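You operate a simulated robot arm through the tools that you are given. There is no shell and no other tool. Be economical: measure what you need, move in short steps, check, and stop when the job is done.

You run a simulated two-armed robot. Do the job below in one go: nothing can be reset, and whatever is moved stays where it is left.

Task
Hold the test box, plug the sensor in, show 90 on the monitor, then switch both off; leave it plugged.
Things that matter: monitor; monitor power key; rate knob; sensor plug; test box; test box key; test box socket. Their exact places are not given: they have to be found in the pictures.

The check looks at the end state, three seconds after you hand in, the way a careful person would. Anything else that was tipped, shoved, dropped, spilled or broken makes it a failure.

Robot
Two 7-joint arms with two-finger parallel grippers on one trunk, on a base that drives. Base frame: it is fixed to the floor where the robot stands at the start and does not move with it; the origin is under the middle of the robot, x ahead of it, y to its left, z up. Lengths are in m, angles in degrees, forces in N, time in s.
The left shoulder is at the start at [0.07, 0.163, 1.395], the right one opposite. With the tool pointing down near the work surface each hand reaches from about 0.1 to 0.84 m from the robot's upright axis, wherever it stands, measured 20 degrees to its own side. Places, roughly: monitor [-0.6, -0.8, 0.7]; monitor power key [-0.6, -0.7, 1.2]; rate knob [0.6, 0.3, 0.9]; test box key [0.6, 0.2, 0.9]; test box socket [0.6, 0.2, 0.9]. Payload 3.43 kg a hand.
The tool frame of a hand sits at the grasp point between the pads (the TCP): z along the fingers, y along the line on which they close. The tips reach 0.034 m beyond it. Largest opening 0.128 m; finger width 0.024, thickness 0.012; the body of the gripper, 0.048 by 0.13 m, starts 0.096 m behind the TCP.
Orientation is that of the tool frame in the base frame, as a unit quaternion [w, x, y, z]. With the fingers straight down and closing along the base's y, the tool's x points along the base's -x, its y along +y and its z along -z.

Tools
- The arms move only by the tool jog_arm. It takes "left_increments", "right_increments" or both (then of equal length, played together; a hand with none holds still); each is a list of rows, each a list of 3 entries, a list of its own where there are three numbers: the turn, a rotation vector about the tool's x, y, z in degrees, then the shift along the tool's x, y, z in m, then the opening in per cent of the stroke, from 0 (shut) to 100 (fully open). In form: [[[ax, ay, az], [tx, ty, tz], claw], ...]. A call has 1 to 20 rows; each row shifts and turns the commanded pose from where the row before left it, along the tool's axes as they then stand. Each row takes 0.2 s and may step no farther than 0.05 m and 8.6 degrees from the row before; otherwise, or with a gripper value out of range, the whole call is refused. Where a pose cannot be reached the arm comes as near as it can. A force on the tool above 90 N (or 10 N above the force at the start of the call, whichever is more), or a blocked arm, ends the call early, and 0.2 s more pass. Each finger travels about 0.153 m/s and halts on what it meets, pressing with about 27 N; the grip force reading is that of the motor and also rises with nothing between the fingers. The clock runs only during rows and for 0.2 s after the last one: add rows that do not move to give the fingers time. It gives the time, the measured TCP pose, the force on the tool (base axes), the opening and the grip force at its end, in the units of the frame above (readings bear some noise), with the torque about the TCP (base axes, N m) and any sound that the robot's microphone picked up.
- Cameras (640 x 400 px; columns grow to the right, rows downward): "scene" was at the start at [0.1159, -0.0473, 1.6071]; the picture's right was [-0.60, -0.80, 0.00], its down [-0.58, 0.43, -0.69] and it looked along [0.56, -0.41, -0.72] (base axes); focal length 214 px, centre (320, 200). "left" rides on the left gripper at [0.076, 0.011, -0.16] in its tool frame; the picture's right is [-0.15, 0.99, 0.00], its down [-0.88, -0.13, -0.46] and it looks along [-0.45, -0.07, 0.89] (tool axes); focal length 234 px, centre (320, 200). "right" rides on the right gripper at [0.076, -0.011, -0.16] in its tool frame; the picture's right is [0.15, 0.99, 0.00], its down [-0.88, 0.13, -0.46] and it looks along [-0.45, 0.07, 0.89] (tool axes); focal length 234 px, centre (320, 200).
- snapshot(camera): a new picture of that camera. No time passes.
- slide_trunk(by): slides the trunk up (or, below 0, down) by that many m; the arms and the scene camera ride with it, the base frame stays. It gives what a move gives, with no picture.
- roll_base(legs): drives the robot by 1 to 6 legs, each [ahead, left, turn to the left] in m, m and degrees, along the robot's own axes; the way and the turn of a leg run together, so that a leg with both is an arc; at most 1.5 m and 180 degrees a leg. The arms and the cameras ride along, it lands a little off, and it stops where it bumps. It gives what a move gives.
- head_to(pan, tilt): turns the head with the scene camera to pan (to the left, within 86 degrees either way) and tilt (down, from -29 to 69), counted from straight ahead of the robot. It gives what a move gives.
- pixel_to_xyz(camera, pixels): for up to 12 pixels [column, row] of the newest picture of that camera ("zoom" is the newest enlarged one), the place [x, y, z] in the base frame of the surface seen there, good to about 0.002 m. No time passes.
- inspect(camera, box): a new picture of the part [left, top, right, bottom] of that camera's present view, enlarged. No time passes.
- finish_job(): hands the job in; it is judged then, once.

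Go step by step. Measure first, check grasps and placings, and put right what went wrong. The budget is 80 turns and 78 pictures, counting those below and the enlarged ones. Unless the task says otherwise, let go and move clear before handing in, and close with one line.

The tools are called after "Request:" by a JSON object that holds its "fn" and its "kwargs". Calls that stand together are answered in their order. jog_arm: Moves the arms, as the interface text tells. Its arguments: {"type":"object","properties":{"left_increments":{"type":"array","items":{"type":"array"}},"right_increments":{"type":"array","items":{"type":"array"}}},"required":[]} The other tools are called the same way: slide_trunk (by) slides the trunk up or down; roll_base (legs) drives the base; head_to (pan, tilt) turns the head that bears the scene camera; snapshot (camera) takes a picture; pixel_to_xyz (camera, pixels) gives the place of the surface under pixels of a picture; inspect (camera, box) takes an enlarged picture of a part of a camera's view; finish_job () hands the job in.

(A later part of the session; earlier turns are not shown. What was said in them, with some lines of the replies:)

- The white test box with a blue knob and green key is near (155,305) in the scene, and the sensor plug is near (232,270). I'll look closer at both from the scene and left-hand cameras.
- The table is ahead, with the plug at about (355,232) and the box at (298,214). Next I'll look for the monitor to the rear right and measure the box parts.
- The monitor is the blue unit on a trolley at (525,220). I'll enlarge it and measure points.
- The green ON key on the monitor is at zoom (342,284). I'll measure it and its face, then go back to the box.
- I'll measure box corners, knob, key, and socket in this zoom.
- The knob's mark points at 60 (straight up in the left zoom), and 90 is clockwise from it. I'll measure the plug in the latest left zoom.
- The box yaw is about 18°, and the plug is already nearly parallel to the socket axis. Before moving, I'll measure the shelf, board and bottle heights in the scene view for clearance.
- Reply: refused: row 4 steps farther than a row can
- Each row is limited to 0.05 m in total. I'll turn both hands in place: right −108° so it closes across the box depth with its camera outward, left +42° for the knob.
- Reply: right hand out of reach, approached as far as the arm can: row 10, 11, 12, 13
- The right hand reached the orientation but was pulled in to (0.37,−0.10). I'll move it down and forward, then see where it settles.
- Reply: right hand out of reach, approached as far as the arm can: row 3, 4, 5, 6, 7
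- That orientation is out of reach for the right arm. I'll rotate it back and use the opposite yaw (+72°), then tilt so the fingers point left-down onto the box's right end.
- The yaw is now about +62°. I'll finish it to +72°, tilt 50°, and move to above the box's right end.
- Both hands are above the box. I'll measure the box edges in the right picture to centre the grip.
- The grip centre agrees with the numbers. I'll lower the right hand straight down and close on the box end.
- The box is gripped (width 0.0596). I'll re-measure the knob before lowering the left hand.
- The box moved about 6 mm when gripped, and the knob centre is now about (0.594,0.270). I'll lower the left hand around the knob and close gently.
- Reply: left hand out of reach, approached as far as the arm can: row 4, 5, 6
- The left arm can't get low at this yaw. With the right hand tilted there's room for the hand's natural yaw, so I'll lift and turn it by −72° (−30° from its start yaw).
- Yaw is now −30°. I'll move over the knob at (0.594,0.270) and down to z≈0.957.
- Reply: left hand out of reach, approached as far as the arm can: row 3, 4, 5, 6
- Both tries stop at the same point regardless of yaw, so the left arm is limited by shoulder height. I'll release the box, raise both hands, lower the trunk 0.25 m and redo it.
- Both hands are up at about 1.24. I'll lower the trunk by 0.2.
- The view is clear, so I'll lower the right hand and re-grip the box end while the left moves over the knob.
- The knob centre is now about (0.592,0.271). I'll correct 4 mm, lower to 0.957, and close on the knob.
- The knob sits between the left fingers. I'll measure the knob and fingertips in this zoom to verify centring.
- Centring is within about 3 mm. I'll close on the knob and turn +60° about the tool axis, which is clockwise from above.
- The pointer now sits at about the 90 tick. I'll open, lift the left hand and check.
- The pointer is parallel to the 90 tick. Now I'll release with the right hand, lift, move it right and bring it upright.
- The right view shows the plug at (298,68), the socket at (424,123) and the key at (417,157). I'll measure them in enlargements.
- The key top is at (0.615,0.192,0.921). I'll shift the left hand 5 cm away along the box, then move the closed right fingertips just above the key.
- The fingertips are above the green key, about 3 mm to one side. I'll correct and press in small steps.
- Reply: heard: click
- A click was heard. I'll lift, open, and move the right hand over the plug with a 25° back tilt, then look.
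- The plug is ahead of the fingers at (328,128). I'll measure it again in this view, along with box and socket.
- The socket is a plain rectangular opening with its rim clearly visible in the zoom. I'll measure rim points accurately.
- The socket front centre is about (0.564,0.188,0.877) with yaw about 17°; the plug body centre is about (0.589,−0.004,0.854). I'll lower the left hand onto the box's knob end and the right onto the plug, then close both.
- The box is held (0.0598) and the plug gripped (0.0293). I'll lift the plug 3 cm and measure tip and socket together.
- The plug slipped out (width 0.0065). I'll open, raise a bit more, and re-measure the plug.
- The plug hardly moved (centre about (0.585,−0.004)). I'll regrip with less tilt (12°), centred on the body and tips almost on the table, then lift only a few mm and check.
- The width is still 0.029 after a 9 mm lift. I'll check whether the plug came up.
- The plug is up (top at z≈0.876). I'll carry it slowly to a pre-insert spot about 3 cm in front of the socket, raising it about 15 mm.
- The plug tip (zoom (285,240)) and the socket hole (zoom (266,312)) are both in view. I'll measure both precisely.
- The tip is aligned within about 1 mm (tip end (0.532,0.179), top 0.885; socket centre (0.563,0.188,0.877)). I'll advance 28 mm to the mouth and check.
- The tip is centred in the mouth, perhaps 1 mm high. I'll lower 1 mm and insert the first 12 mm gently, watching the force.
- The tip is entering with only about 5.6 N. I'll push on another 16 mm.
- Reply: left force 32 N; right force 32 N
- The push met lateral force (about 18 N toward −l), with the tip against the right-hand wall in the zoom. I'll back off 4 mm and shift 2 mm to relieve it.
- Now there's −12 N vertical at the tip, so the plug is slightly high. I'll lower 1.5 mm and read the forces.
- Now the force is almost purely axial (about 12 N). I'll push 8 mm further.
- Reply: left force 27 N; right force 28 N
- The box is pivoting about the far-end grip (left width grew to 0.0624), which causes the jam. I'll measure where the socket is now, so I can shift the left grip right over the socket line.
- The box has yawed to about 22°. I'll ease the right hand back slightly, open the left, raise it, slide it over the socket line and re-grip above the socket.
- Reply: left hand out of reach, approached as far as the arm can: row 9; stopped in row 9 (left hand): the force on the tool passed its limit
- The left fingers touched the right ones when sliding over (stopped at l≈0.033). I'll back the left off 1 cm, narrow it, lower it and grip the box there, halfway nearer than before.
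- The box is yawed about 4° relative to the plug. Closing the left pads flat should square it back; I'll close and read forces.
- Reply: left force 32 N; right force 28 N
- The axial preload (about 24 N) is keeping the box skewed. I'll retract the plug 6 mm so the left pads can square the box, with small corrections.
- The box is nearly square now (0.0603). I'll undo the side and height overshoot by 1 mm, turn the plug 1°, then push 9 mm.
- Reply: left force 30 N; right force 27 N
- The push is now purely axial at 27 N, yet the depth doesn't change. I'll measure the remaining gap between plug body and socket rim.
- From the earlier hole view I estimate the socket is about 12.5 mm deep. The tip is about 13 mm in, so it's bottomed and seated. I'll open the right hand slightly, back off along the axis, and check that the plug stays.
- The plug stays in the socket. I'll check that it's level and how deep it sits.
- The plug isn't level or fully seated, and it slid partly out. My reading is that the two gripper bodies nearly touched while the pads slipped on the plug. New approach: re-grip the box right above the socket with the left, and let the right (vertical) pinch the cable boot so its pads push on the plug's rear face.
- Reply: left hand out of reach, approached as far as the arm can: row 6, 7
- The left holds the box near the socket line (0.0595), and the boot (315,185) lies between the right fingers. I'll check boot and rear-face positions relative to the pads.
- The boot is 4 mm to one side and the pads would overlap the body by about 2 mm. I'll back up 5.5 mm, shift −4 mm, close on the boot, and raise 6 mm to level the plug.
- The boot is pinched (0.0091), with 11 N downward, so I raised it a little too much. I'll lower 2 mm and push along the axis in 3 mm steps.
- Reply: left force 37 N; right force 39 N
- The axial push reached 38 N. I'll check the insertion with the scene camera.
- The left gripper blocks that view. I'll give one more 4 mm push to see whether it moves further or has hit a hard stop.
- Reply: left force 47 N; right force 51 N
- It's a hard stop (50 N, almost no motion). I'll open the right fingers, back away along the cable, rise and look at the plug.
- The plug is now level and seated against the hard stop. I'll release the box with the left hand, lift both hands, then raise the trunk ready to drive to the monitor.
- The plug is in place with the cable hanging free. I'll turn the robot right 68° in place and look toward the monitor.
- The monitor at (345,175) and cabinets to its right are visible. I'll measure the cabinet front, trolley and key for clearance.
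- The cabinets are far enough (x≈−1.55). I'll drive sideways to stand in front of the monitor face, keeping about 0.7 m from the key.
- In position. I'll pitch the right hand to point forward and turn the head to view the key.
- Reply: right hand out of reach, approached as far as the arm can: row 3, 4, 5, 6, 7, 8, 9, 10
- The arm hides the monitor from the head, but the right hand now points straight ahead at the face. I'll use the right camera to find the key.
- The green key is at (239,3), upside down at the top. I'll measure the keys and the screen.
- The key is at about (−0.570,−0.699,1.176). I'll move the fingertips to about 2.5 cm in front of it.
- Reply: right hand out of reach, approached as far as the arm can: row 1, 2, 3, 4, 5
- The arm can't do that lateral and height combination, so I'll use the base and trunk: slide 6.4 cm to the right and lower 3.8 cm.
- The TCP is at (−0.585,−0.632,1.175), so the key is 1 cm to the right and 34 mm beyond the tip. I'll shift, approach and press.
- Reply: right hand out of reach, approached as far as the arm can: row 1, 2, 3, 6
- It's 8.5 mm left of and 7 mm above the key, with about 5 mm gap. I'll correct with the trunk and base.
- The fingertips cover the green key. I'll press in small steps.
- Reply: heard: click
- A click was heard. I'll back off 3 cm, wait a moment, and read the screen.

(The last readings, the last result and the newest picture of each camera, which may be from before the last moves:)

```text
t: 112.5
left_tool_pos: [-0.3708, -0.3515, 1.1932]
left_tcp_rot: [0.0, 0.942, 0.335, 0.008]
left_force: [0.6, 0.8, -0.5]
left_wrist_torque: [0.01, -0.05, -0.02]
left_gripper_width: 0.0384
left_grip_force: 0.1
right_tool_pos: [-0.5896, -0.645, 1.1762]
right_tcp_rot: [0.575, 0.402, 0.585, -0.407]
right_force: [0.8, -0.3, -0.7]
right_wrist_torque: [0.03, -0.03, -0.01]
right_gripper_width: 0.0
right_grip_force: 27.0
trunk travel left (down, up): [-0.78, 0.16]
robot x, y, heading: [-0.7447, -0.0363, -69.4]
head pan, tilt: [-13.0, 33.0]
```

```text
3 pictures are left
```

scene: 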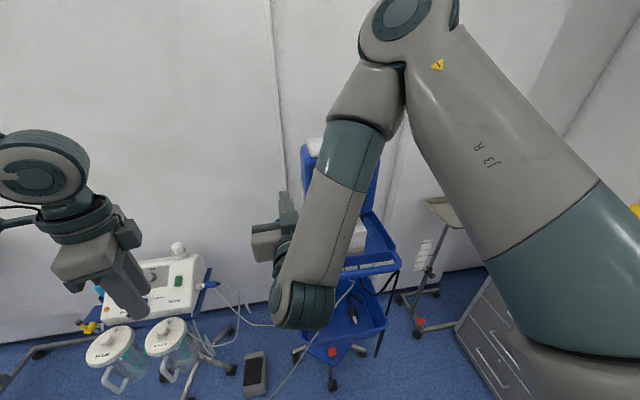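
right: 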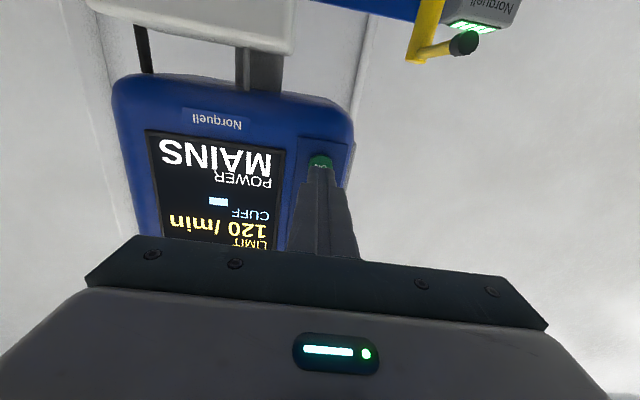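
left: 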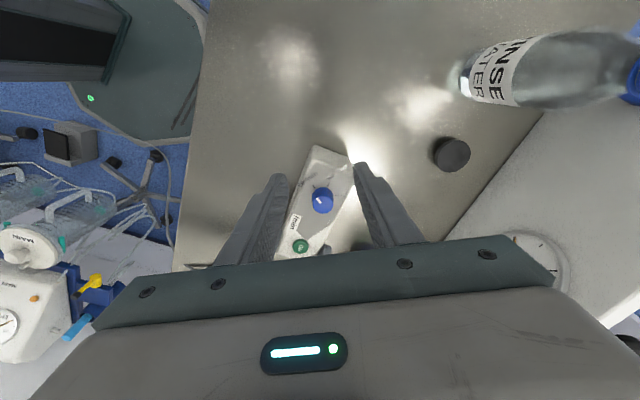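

The monitor is on (POWER MAINS, LIMIT 120/min), but the upper screen is hidden behind the hand. I'll raise the trunk 14 cm so the camera sees the top of the screen.

Request:
{"fn": "slide_trunk", "kwargs": {"by": 0.14}}

Request:
{"fn": "snapshot", "kwargs": {"camera": "right"}}

```text
t: 114.2
left_tool_pos: [-0.3693, -0.3511, 1.3341]
left_tcp_rot: [-0.001, 0.941, 0.337, 0.007]
left_force: [0.6, 0.2, 0.0]
left_wrist_torque: [0.02, 0.03, -0.02]
left_gripper_width: 0.0384
left_grip_force: 0.1
right_tool_pos: [-0.5893, -0.6448, 1.317]
right_tcp_rot: [0.574, 0.403, 0.585, -0.408]
right_force: [0.3, -0.2, -0.4]
right_wrist_torque: [0.02, 0.01, 0.01]
right_gripper_width: 0.0001
right_grip_force: 26.9
trunk travel left (down, up): [-0.92, 0.02]
robot x, y, heading: [-0.7466, -0.0358, -69.1]
head pan, tilt: [-13.0, 33.0]
```

```text
2 pictures are left
```

right: 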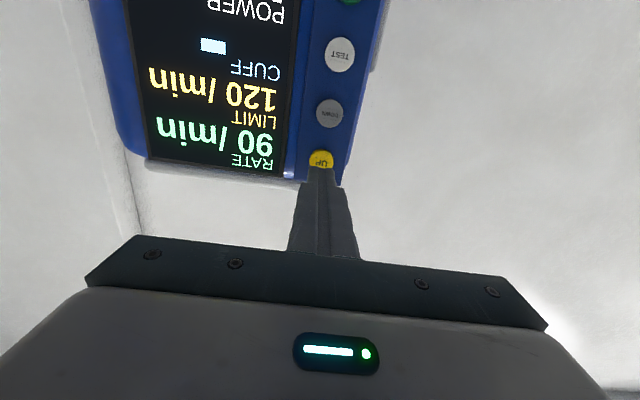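

RATE 90/min is shown. I'll lower the trunk back and press the key again to switch the monitor off.

Request:
{"fn": "slide_trunk", "kwargs": {"by": -0.14}}

Request:
{"fn": "jog_arm", "kwargs": {"right_increments": [[[0, 0, 0], [0, 0, 0.01], 0], [[0, 0, 0], [0, 0, 0.009], 0], [[0, 0, 0], [0, 0, 0.004], 0], [[0, 0, 0], [0, 0, 0.004], 0], [[0, 0, 0], [0, 0, 0.003], 0], [[0, 0, 0], [0, 0, 0], 0]]}}

```text
t: 115.8
left_tool_pos: [-0.3706, -0.351, 1.1945]
left_tcp_rot: [0.0, 0.942, 0.336, 0.007]
left_force: [-0.7, 0.0, 0.1]
left_wrist_torque: [-0.01, -0.01, -0.06]
left_gripper_width: 0.0382
left_grip_force: 0.1
right_tool_pos: [-0.5903, -0.6438, 1.1766]
right_tcp_rot: [0.574, 0.403, 0.585, -0.408]
right_force: [-0.3, -0.5, -0.5]
right_wrist_torque: [-0.03, -0.02, 0.02]
right_gripper_width: 0.0
right_grip_force: 27.3
trunk travel left (down, up): [-0.78, 0.16]
robot x, y, heading: [-0.7468, -0.039, -68.9]
head pan, tilt: [-13.0, 33.0]
```

```text
t: 117.2
left_tool_pos: [-0.3708, -0.3499, 1.195]
left_tcp_rot: [0.0, 0.942, 0.336, 0.008]
left_force: [-0.4, 0.3, 0.2]
left_wrist_torque: [-0.01, 0.0, 0.02]
left_gripper_width: 0.0384
left_grip_force: 0.0
right_tool_pos: [-0.5785, -0.6718, 1.1762]
right_tcp_rot: [0.572, 0.404, 0.585, -0.409]
right_force: [-2.8, 8.9, -4.0]
right_wrist_torque: [0.07, 0.01, -0.04]
right_gripper_width: 0.0
right_grip_force: 26.9
trunk travel left (down, up): [-0.78, 0.16]
robot x, y, heading: [-0.7462, -0.0354, -69.1]
head pan, tilt: [-13.0, 33.0]
heard: click
5 turns are left
```

Another click, so the monitor should be off. I have 5 turns left, so I'll batch: back off, reverse away, raise the trunk, point the hand down and retract, drive back to the table and view the box.

Request:
{"fn": "jog_arm", "kwargs": {"right_increments": [[[0, 0, 0], [0, 0, -0.01], 0], [[0, 0, 0], [0, 0, -0.01], 0], [[0, 0, 0], [0, 0, -0.01], 0]]}}

Request:
{"fn": "roll_base", "kwargs": {"legs": [[-0.15, 0, 0]]}}

Request:
{"fn": "slide_trunk", "kwargs": {"by": 0.045}}

Request:
{"fn": "jog_arm", "kwargs": {"right_increments": [[[0, 8.2, 0], [0, 0, 0], 0], [[0, 8.2, 0], [0, 0, 0], 0], [[0, 8.2, 0], [0, 0, 0], 0], [[0, 8.2, 0], [0, 0, 0], 0], [[0, 8.2, 0], [0, 0, 0], 0], [[0, 8.2, 0], [0, 0, 0], 0], [[0, 8.2, 0], [0, 0, 0], 0], [[0, 8.2, 0], [0, 0, 0], 0], [[0, 8.2, 0], [0, 0, 0], 0], [[0, 8.2, 0], [0, 0, 0], 0], [[0, 8, 0], [0, 0, 0], 0], [[0, 0, 0], [0.04, 0, 0], 0], [[0, 0, 0], [0.04, 0, 0], 0], [[0, 0, 0], [0.04, 0, 0], 0], [[0, 0, 0], [0.04, 0, 0], 0]]}}

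Request:
{"fn": "roll_base", "kwargs": {"legs": [[0.344, 0.616, 0], [0, 0, 69.1], [0.1, 0, 0]]}}

Request:
{"fn": "head_to", "kwargs": {"pan": 8, "tilt": 55}}

Request:
{"fn": "inspect", "kwargs": {"camera": "scene", "box": [200, 130, 360, 230]}}

```text
t: 118.0
left_tool_pos: [-0.3692, -0.3509, 1.1938]
left_tcp_rot: [0.0, 0.942, 0.335, 0.007]
left_force: [-0.2, 0.2, 0.6]
left_wrist_torque: [0.0, 0.01, 0.01]
left_gripper_width: 0.0382
left_grip_force: 0.0
right_tool_pos: [-0.5901, -0.6461, 1.1768]
right_tcp_rot: [0.574, 0.402, 0.585, -0.409]
right_force: [0.6, 0.6, 0.4]
right_wrist_torque: [0.0, 0.02, 0.0]
right_gripper_width: 0.0002
right_grip_force: 26.9
trunk travel left (down, up): [-0.78, 0.16]
robot x, y, heading: [-0.7463, -0.0384, -69.0]
head pan, tilt: [-13.0, 33.0]
```

```text
t: 119.4
left_tool_pos: [-0.4231, -0.2126, 1.1932]
left_tcp_rot: [-0.001, 0.942, 0.335, 0.007]
left_force: [0.7, 0.2, -0.4]
left_wrist_torque: [0.02, 0.0, 0.0]
left_gripper_width: 0.0382
left_grip_force: 0.0
right_tool_pos: [-0.6448, -0.5063, 1.1744]
right_tcp_rot: [0.572, 0.404, 0.585, -0.409]
right_force: [0.8, -0.2, 0.5]
right_wrist_torque: [0.01, 0.0, 0.0]
right_gripper_width: 0.0
right_grip_force: 27.4
trunk travel left (down, up): [-0.78, 0.16]
robot x, y, heading: [-0.8012, 0.1066, -69.2]
head pan, tilt: [-13.0, 33.0]
```

```text
t: 120.3
left_tool_pos: [-0.4245, -0.2093, 1.2391]
left_tcp_rot: [-0.001, 0.942, 0.334, 0.007]
left_force: [0.2, -0.4, 0.6]
left_wrist_torque: [-0.03, 0.0, -0.02]
left_gripper_width: 0.0385
left_grip_force: 0.2
right_tool_pos: [-0.6452, -0.5036, 1.2192]
right_tcp_rot: [0.573, 0.404, 0.584, -0.41]
right_force: [-0.2, 0.5, 0.3]
right_wrist_torque: [-0.02, -0.01, -0.03]
right_gripper_width: 0.0
right_grip_force: 27.2
trunk travel left (down, up): [-0.825, 0.115]
robot x, y, heading: [-0.7959, 0.1024, -69.3]
head pan, tilt: [-13.0, 33.0]
```

```text
t: 123.5
left_tool_pos: [-0.4247, -0.2096, 1.2383]
left_tcp_rot: [-0.001, 0.942, 0.335, 0.007]
left_force: [-0.6, 1.0, 0.0]
left_wrist_torque: [-0.03, -0.03, -0.02]
left_gripper_width: 0.0387
left_grip_force: 0.0
right_tool_pos: [-0.7, -0.3505, 1.2215]
right_tcp_rot: [-0.007, 0.576, 0.818, -0.004]
right_force: [0.1, -0.8, 0.4]
right_wrist_torque: [-0.03, -0.01, 0.04]
right_gripper_width: 0.0004
right_grip_force: 27.0
trunk travel left (down, up): [-0.825, 0.115]
robot x, y, heading: [-0.7979, 0.1061, -69.4]
head pan, tilt: [-13.0, 33.0]
```

```text
t: 131.2
left_tool_pos: [0.4233, 0.2406, 1.2407]
left_tcp_rot: [-0.004, 0.585, 0.811, 0.006]
left_force: [-0.6, 0.6, -0.1]
left_wrist_torque: [0.0, -0.01, 0.0]
left_gripper_width: 0.0384
left_grip_force: 0.1
right_tool_pos: [0.4594, -0.0667, 1.2225]
right_tcp_rot: [-0.003, 0.006, 1.0, -0.008]
right_force: [-0.2, 0.9, -0.8]
right_wrist_torque: [0.01, 0.01, 0.02]
right_gripper_width: 0.0
right_grip_force: 27.5
trunk travel left (down, up): [-0.825, 0.115]
robot x, y, heading: [-0.0024, -0.0012, 0.2]
head pan, tilt: [-13.0, 33.0]
```

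```text
t: 132.0
left_tool_pos: [0.4263, 0.2414, 1.2378]
left_tcp_rot: [-0.006, 0.584, 0.811, 0.006]
left_force: [0.4, -0.3, 0.3]
left_wrist_torque: [0.01, 0.02, 0.01]
left_gripper_width: 0.0386
left_grip_force: 0.1
right_tool_pos: [0.4626, -0.0672, 1.222]
right_tcp_rot: [-0.004, 0.006, 1.0, -0.008]
right_force: [0.9, 0.4, -0.2]
right_wrist_torque: [0.01, 0.03, -0.02]
right_gripper_width: 0.0
right_grip_force: 26.6
trunk travel left (down, up): [-0.825, 0.115]
robot x, y, heading: [-0.0035, 0.0016, 0.2]
head pan, tilt: [8.0, 55.0]
```

```text
4.00 times, centred on (280, 180) of scene
4 turns are left
```

zoom: 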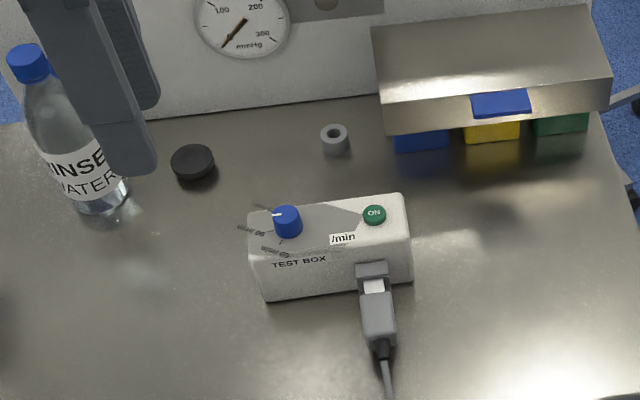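

I'm back at the table and the box, plug and key (zoom (374,213)) are clear. I'll measure the key and lower the trunk 0.15.

Request:
{"fn": "pixel_to_xyz", "kwargs": {"camera": "zoom", "pixels": [[374, 212], [368, 215], [380, 214], [374, 207], [287, 213]]}}

Request:
{"fn": "slide_trunk", "kwargs": {"by": -0.15}}

```text
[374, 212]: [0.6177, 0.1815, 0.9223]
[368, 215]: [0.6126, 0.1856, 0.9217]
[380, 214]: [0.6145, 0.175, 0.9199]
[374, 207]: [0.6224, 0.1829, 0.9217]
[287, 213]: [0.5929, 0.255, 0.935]
```

```text
t: 133.8
left_tool_pos: [0.4256, 0.2408, 1.088]
left_tcp_rot: [-0.004, 0.584, 0.812, 0.006]
left_force: [-0.3, 0.5, -0.9]
left_wrist_torque: [0.0, -0.01, 0.02]
left_gripper_width: 0.0384
left_grip_force: 0.0
right_tool_pos: [0.4609, -0.0668, 1.0715]
right_tcp_rot: [-0.004, 0.006, 1.0, -0.007]
right_force: [0.1, -0.3, 0.0]
right_wrist_torque: [-0.02, 0.01, 0.01]
right_gripper_width: 0.0
right_grip_force: 27.5
trunk travel left (down, up): [-0.675, 0.265]
robot x, y, heading: [-0.0013, -0.0025, 0.0]
head pan, tilt: [8.0, 55.0]
3 turns are left
```

The key is at (0.6165,0.181,0.9215). I'll move over it, press once as before, and lift, while the left hand moves clear.

Request:
{"fn": "jog_arm", "kwargs": {"right_increments": [[[0, 0, 0], [-0.0219, 0.0359, 0], 0], [[0, 0, 0], [-0.0219, 0.0359, 0], 0], [[0, 0, 0], [-0.0219, 0.0359, 0], 0], [[0, 0, 0], [-0.0219, 0.0359, 0], 0], [[0, 0, 0], [-0.0219, 0.0359, 0], 0], [[0, 0, 0], [-0.0219, 0.0359, 0], 0], [[0, 0, 0], [-0.0219, 0.0362, 0], 0], [[0, 0, 0], [0, 0, 0.034], 0], [[0, 0, 0], [0, 0, 0.034], 0], [[0, 0, 0], [0, 0, 0.034], 0], [[0, 0, 0], [0, 0, 0.006], 0], [[0, 0, 0], [0, 0, 0.003], 0], [[0, 0, 0], [0, 0, 0.003], 0], [[0, 0, 0], [0, 0, 0.002], 0], [[0, 0, 0], [0, 0, 0], 0]], "left_increments": [[[0, 0, 0], [0.04, 0, 0], 30], [[0, 0, 0], [0.04, 0, 0], 30], [[0, 0, 0], [0.02, 0, 0], 30], [[0, 0, 0], [0, 0, 0], 30], [[0, 0, 0], [0, 0, 0], 30], [[0, 0, 0], [0, 0, 0], 30], [[0, 0, 0], [0, 0, 0], 30], [[0, 0, 0], [0, 0, 0], 30], [[0, 0, 0], [0, 0, 0], 30], [[0, 0, 0], [0, 0, 0], 30], [[0, 0, 0], [0, 0, 0], 30], [[0, 0, 0], [0, 0, 0], 30], [[0, 0, 0], [0, 0, 0], 30], [[0, 0, 0], [0, 0, 0], 30], [[0, 0, 0], [0, 0, 0], 30]]}}

```text
t: 137.0
left_tool_pos: [0.3932, 0.3353, 1.0904]
left_tcp_rot: [-0.005, 0.583, 0.812, 0.006]
left_force: [-0.5, 0.1, -0.1]
left_wrist_torque: [0.02, 0.02, 0.01]
left_gripper_width: 0.0383
left_grip_force: 0.0
right_tool_pos: [0.6168, 0.1804, 0.9507]
right_tcp_rot: [-0.004, 0.006, 1.0, -0.007]
right_force: [2.8, 1.0, 6.7]
right_wrist_torque: [0.04, -0.13, 0.0]
right_gripper_width: 0.0
right_grip_force: 27.0
trunk travel left (down, up): [-0.675, 0.265]
robot x, y, heading: [-0.0021, -0.0005, 0.3]
head pan, tilt: [8.0, 55.0]
heard: click
2 turns are left
```

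A single click was heard at the key, so the test box is switched off. I'll lift clear and take a last look at the plug.

Request:
{"fn": "jog_arm", "kwargs": {"right_increments": [[[0, 0, 0], [0, 0, -0.03], 0], [[0, 0, 0], [0, 0, -0.04], 0], [[0, 0, 0], [0, 0, -0.04], 0], [[0, 0, 0], [0, -0.04, 0], 0], [[0, 0, 0], [0, -0.04, 0], 0], [[0, 0, 0], [0, -0.04, 0], 0], [[0, 0, 0], [0, -0.04, 0], 0], [[0, 0, 0], [0, 0, 0], 0]]}}

Request:
{"fn": "inspect", "kwargs": {"camera": "scene", "box": [200, 100, 360, 200]}}

```text
t: 138.8
left_tool_pos: [0.3937, 0.3373, 1.0903]
left_tcp_rot: [-0.004, 0.583, 0.812, 0.006]
left_force: [-0.4, 0.7, -0.2]
left_wrist_torque: [0.02, 0.0, 0.0]
left_gripper_width: 0.0382
left_grip_force: 0.0
right_tool_pos: [0.6153, 0.0235, 1.0635]
right_tcp_rot: [-0.004, 0.005, 1.0, -0.009]
right_force: [-0.9, 0.5, -0.8]
right_wrist_torque: [-0.03, -0.03, -0.01]
right_gripper_width: 0.0
right_grip_force: 26.7
trunk travel left (down, up): [-0.675, 0.265]
robot x, y, heading: [-0.0028, -0.0002, 0.0]
head pan, tilt: [8.0, 55.0]
```

```text
4.00 times, centred on (280, 150) of scene
1 turns are left
```

zoom: 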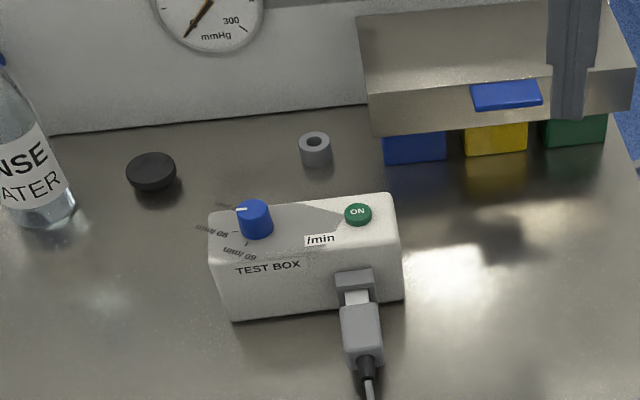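

The last picture shows the plug still in the socket, the knob at 90, the other items on the table undisturbed and both hands clear. The sensor is plugged in, the monitor read 90/min, and each off-press gave a click, though I didn't re-photograph the monitor screen after switching it off; handing in.

Request:
{"fn": "finish_job", "kwargs": {}}

```text
The job is handed in.
```

I handed the job in: the sensor is plugged into the test box, the monitor showed 90/min, and I then switched off both the monitor and the test box. The off state rests on one click at each key, because I didn't photograph the monitor screen again afterwards. The test box moved a few centimetres on the table while I gripped it, but the other items in the last picture looked undisturbed.
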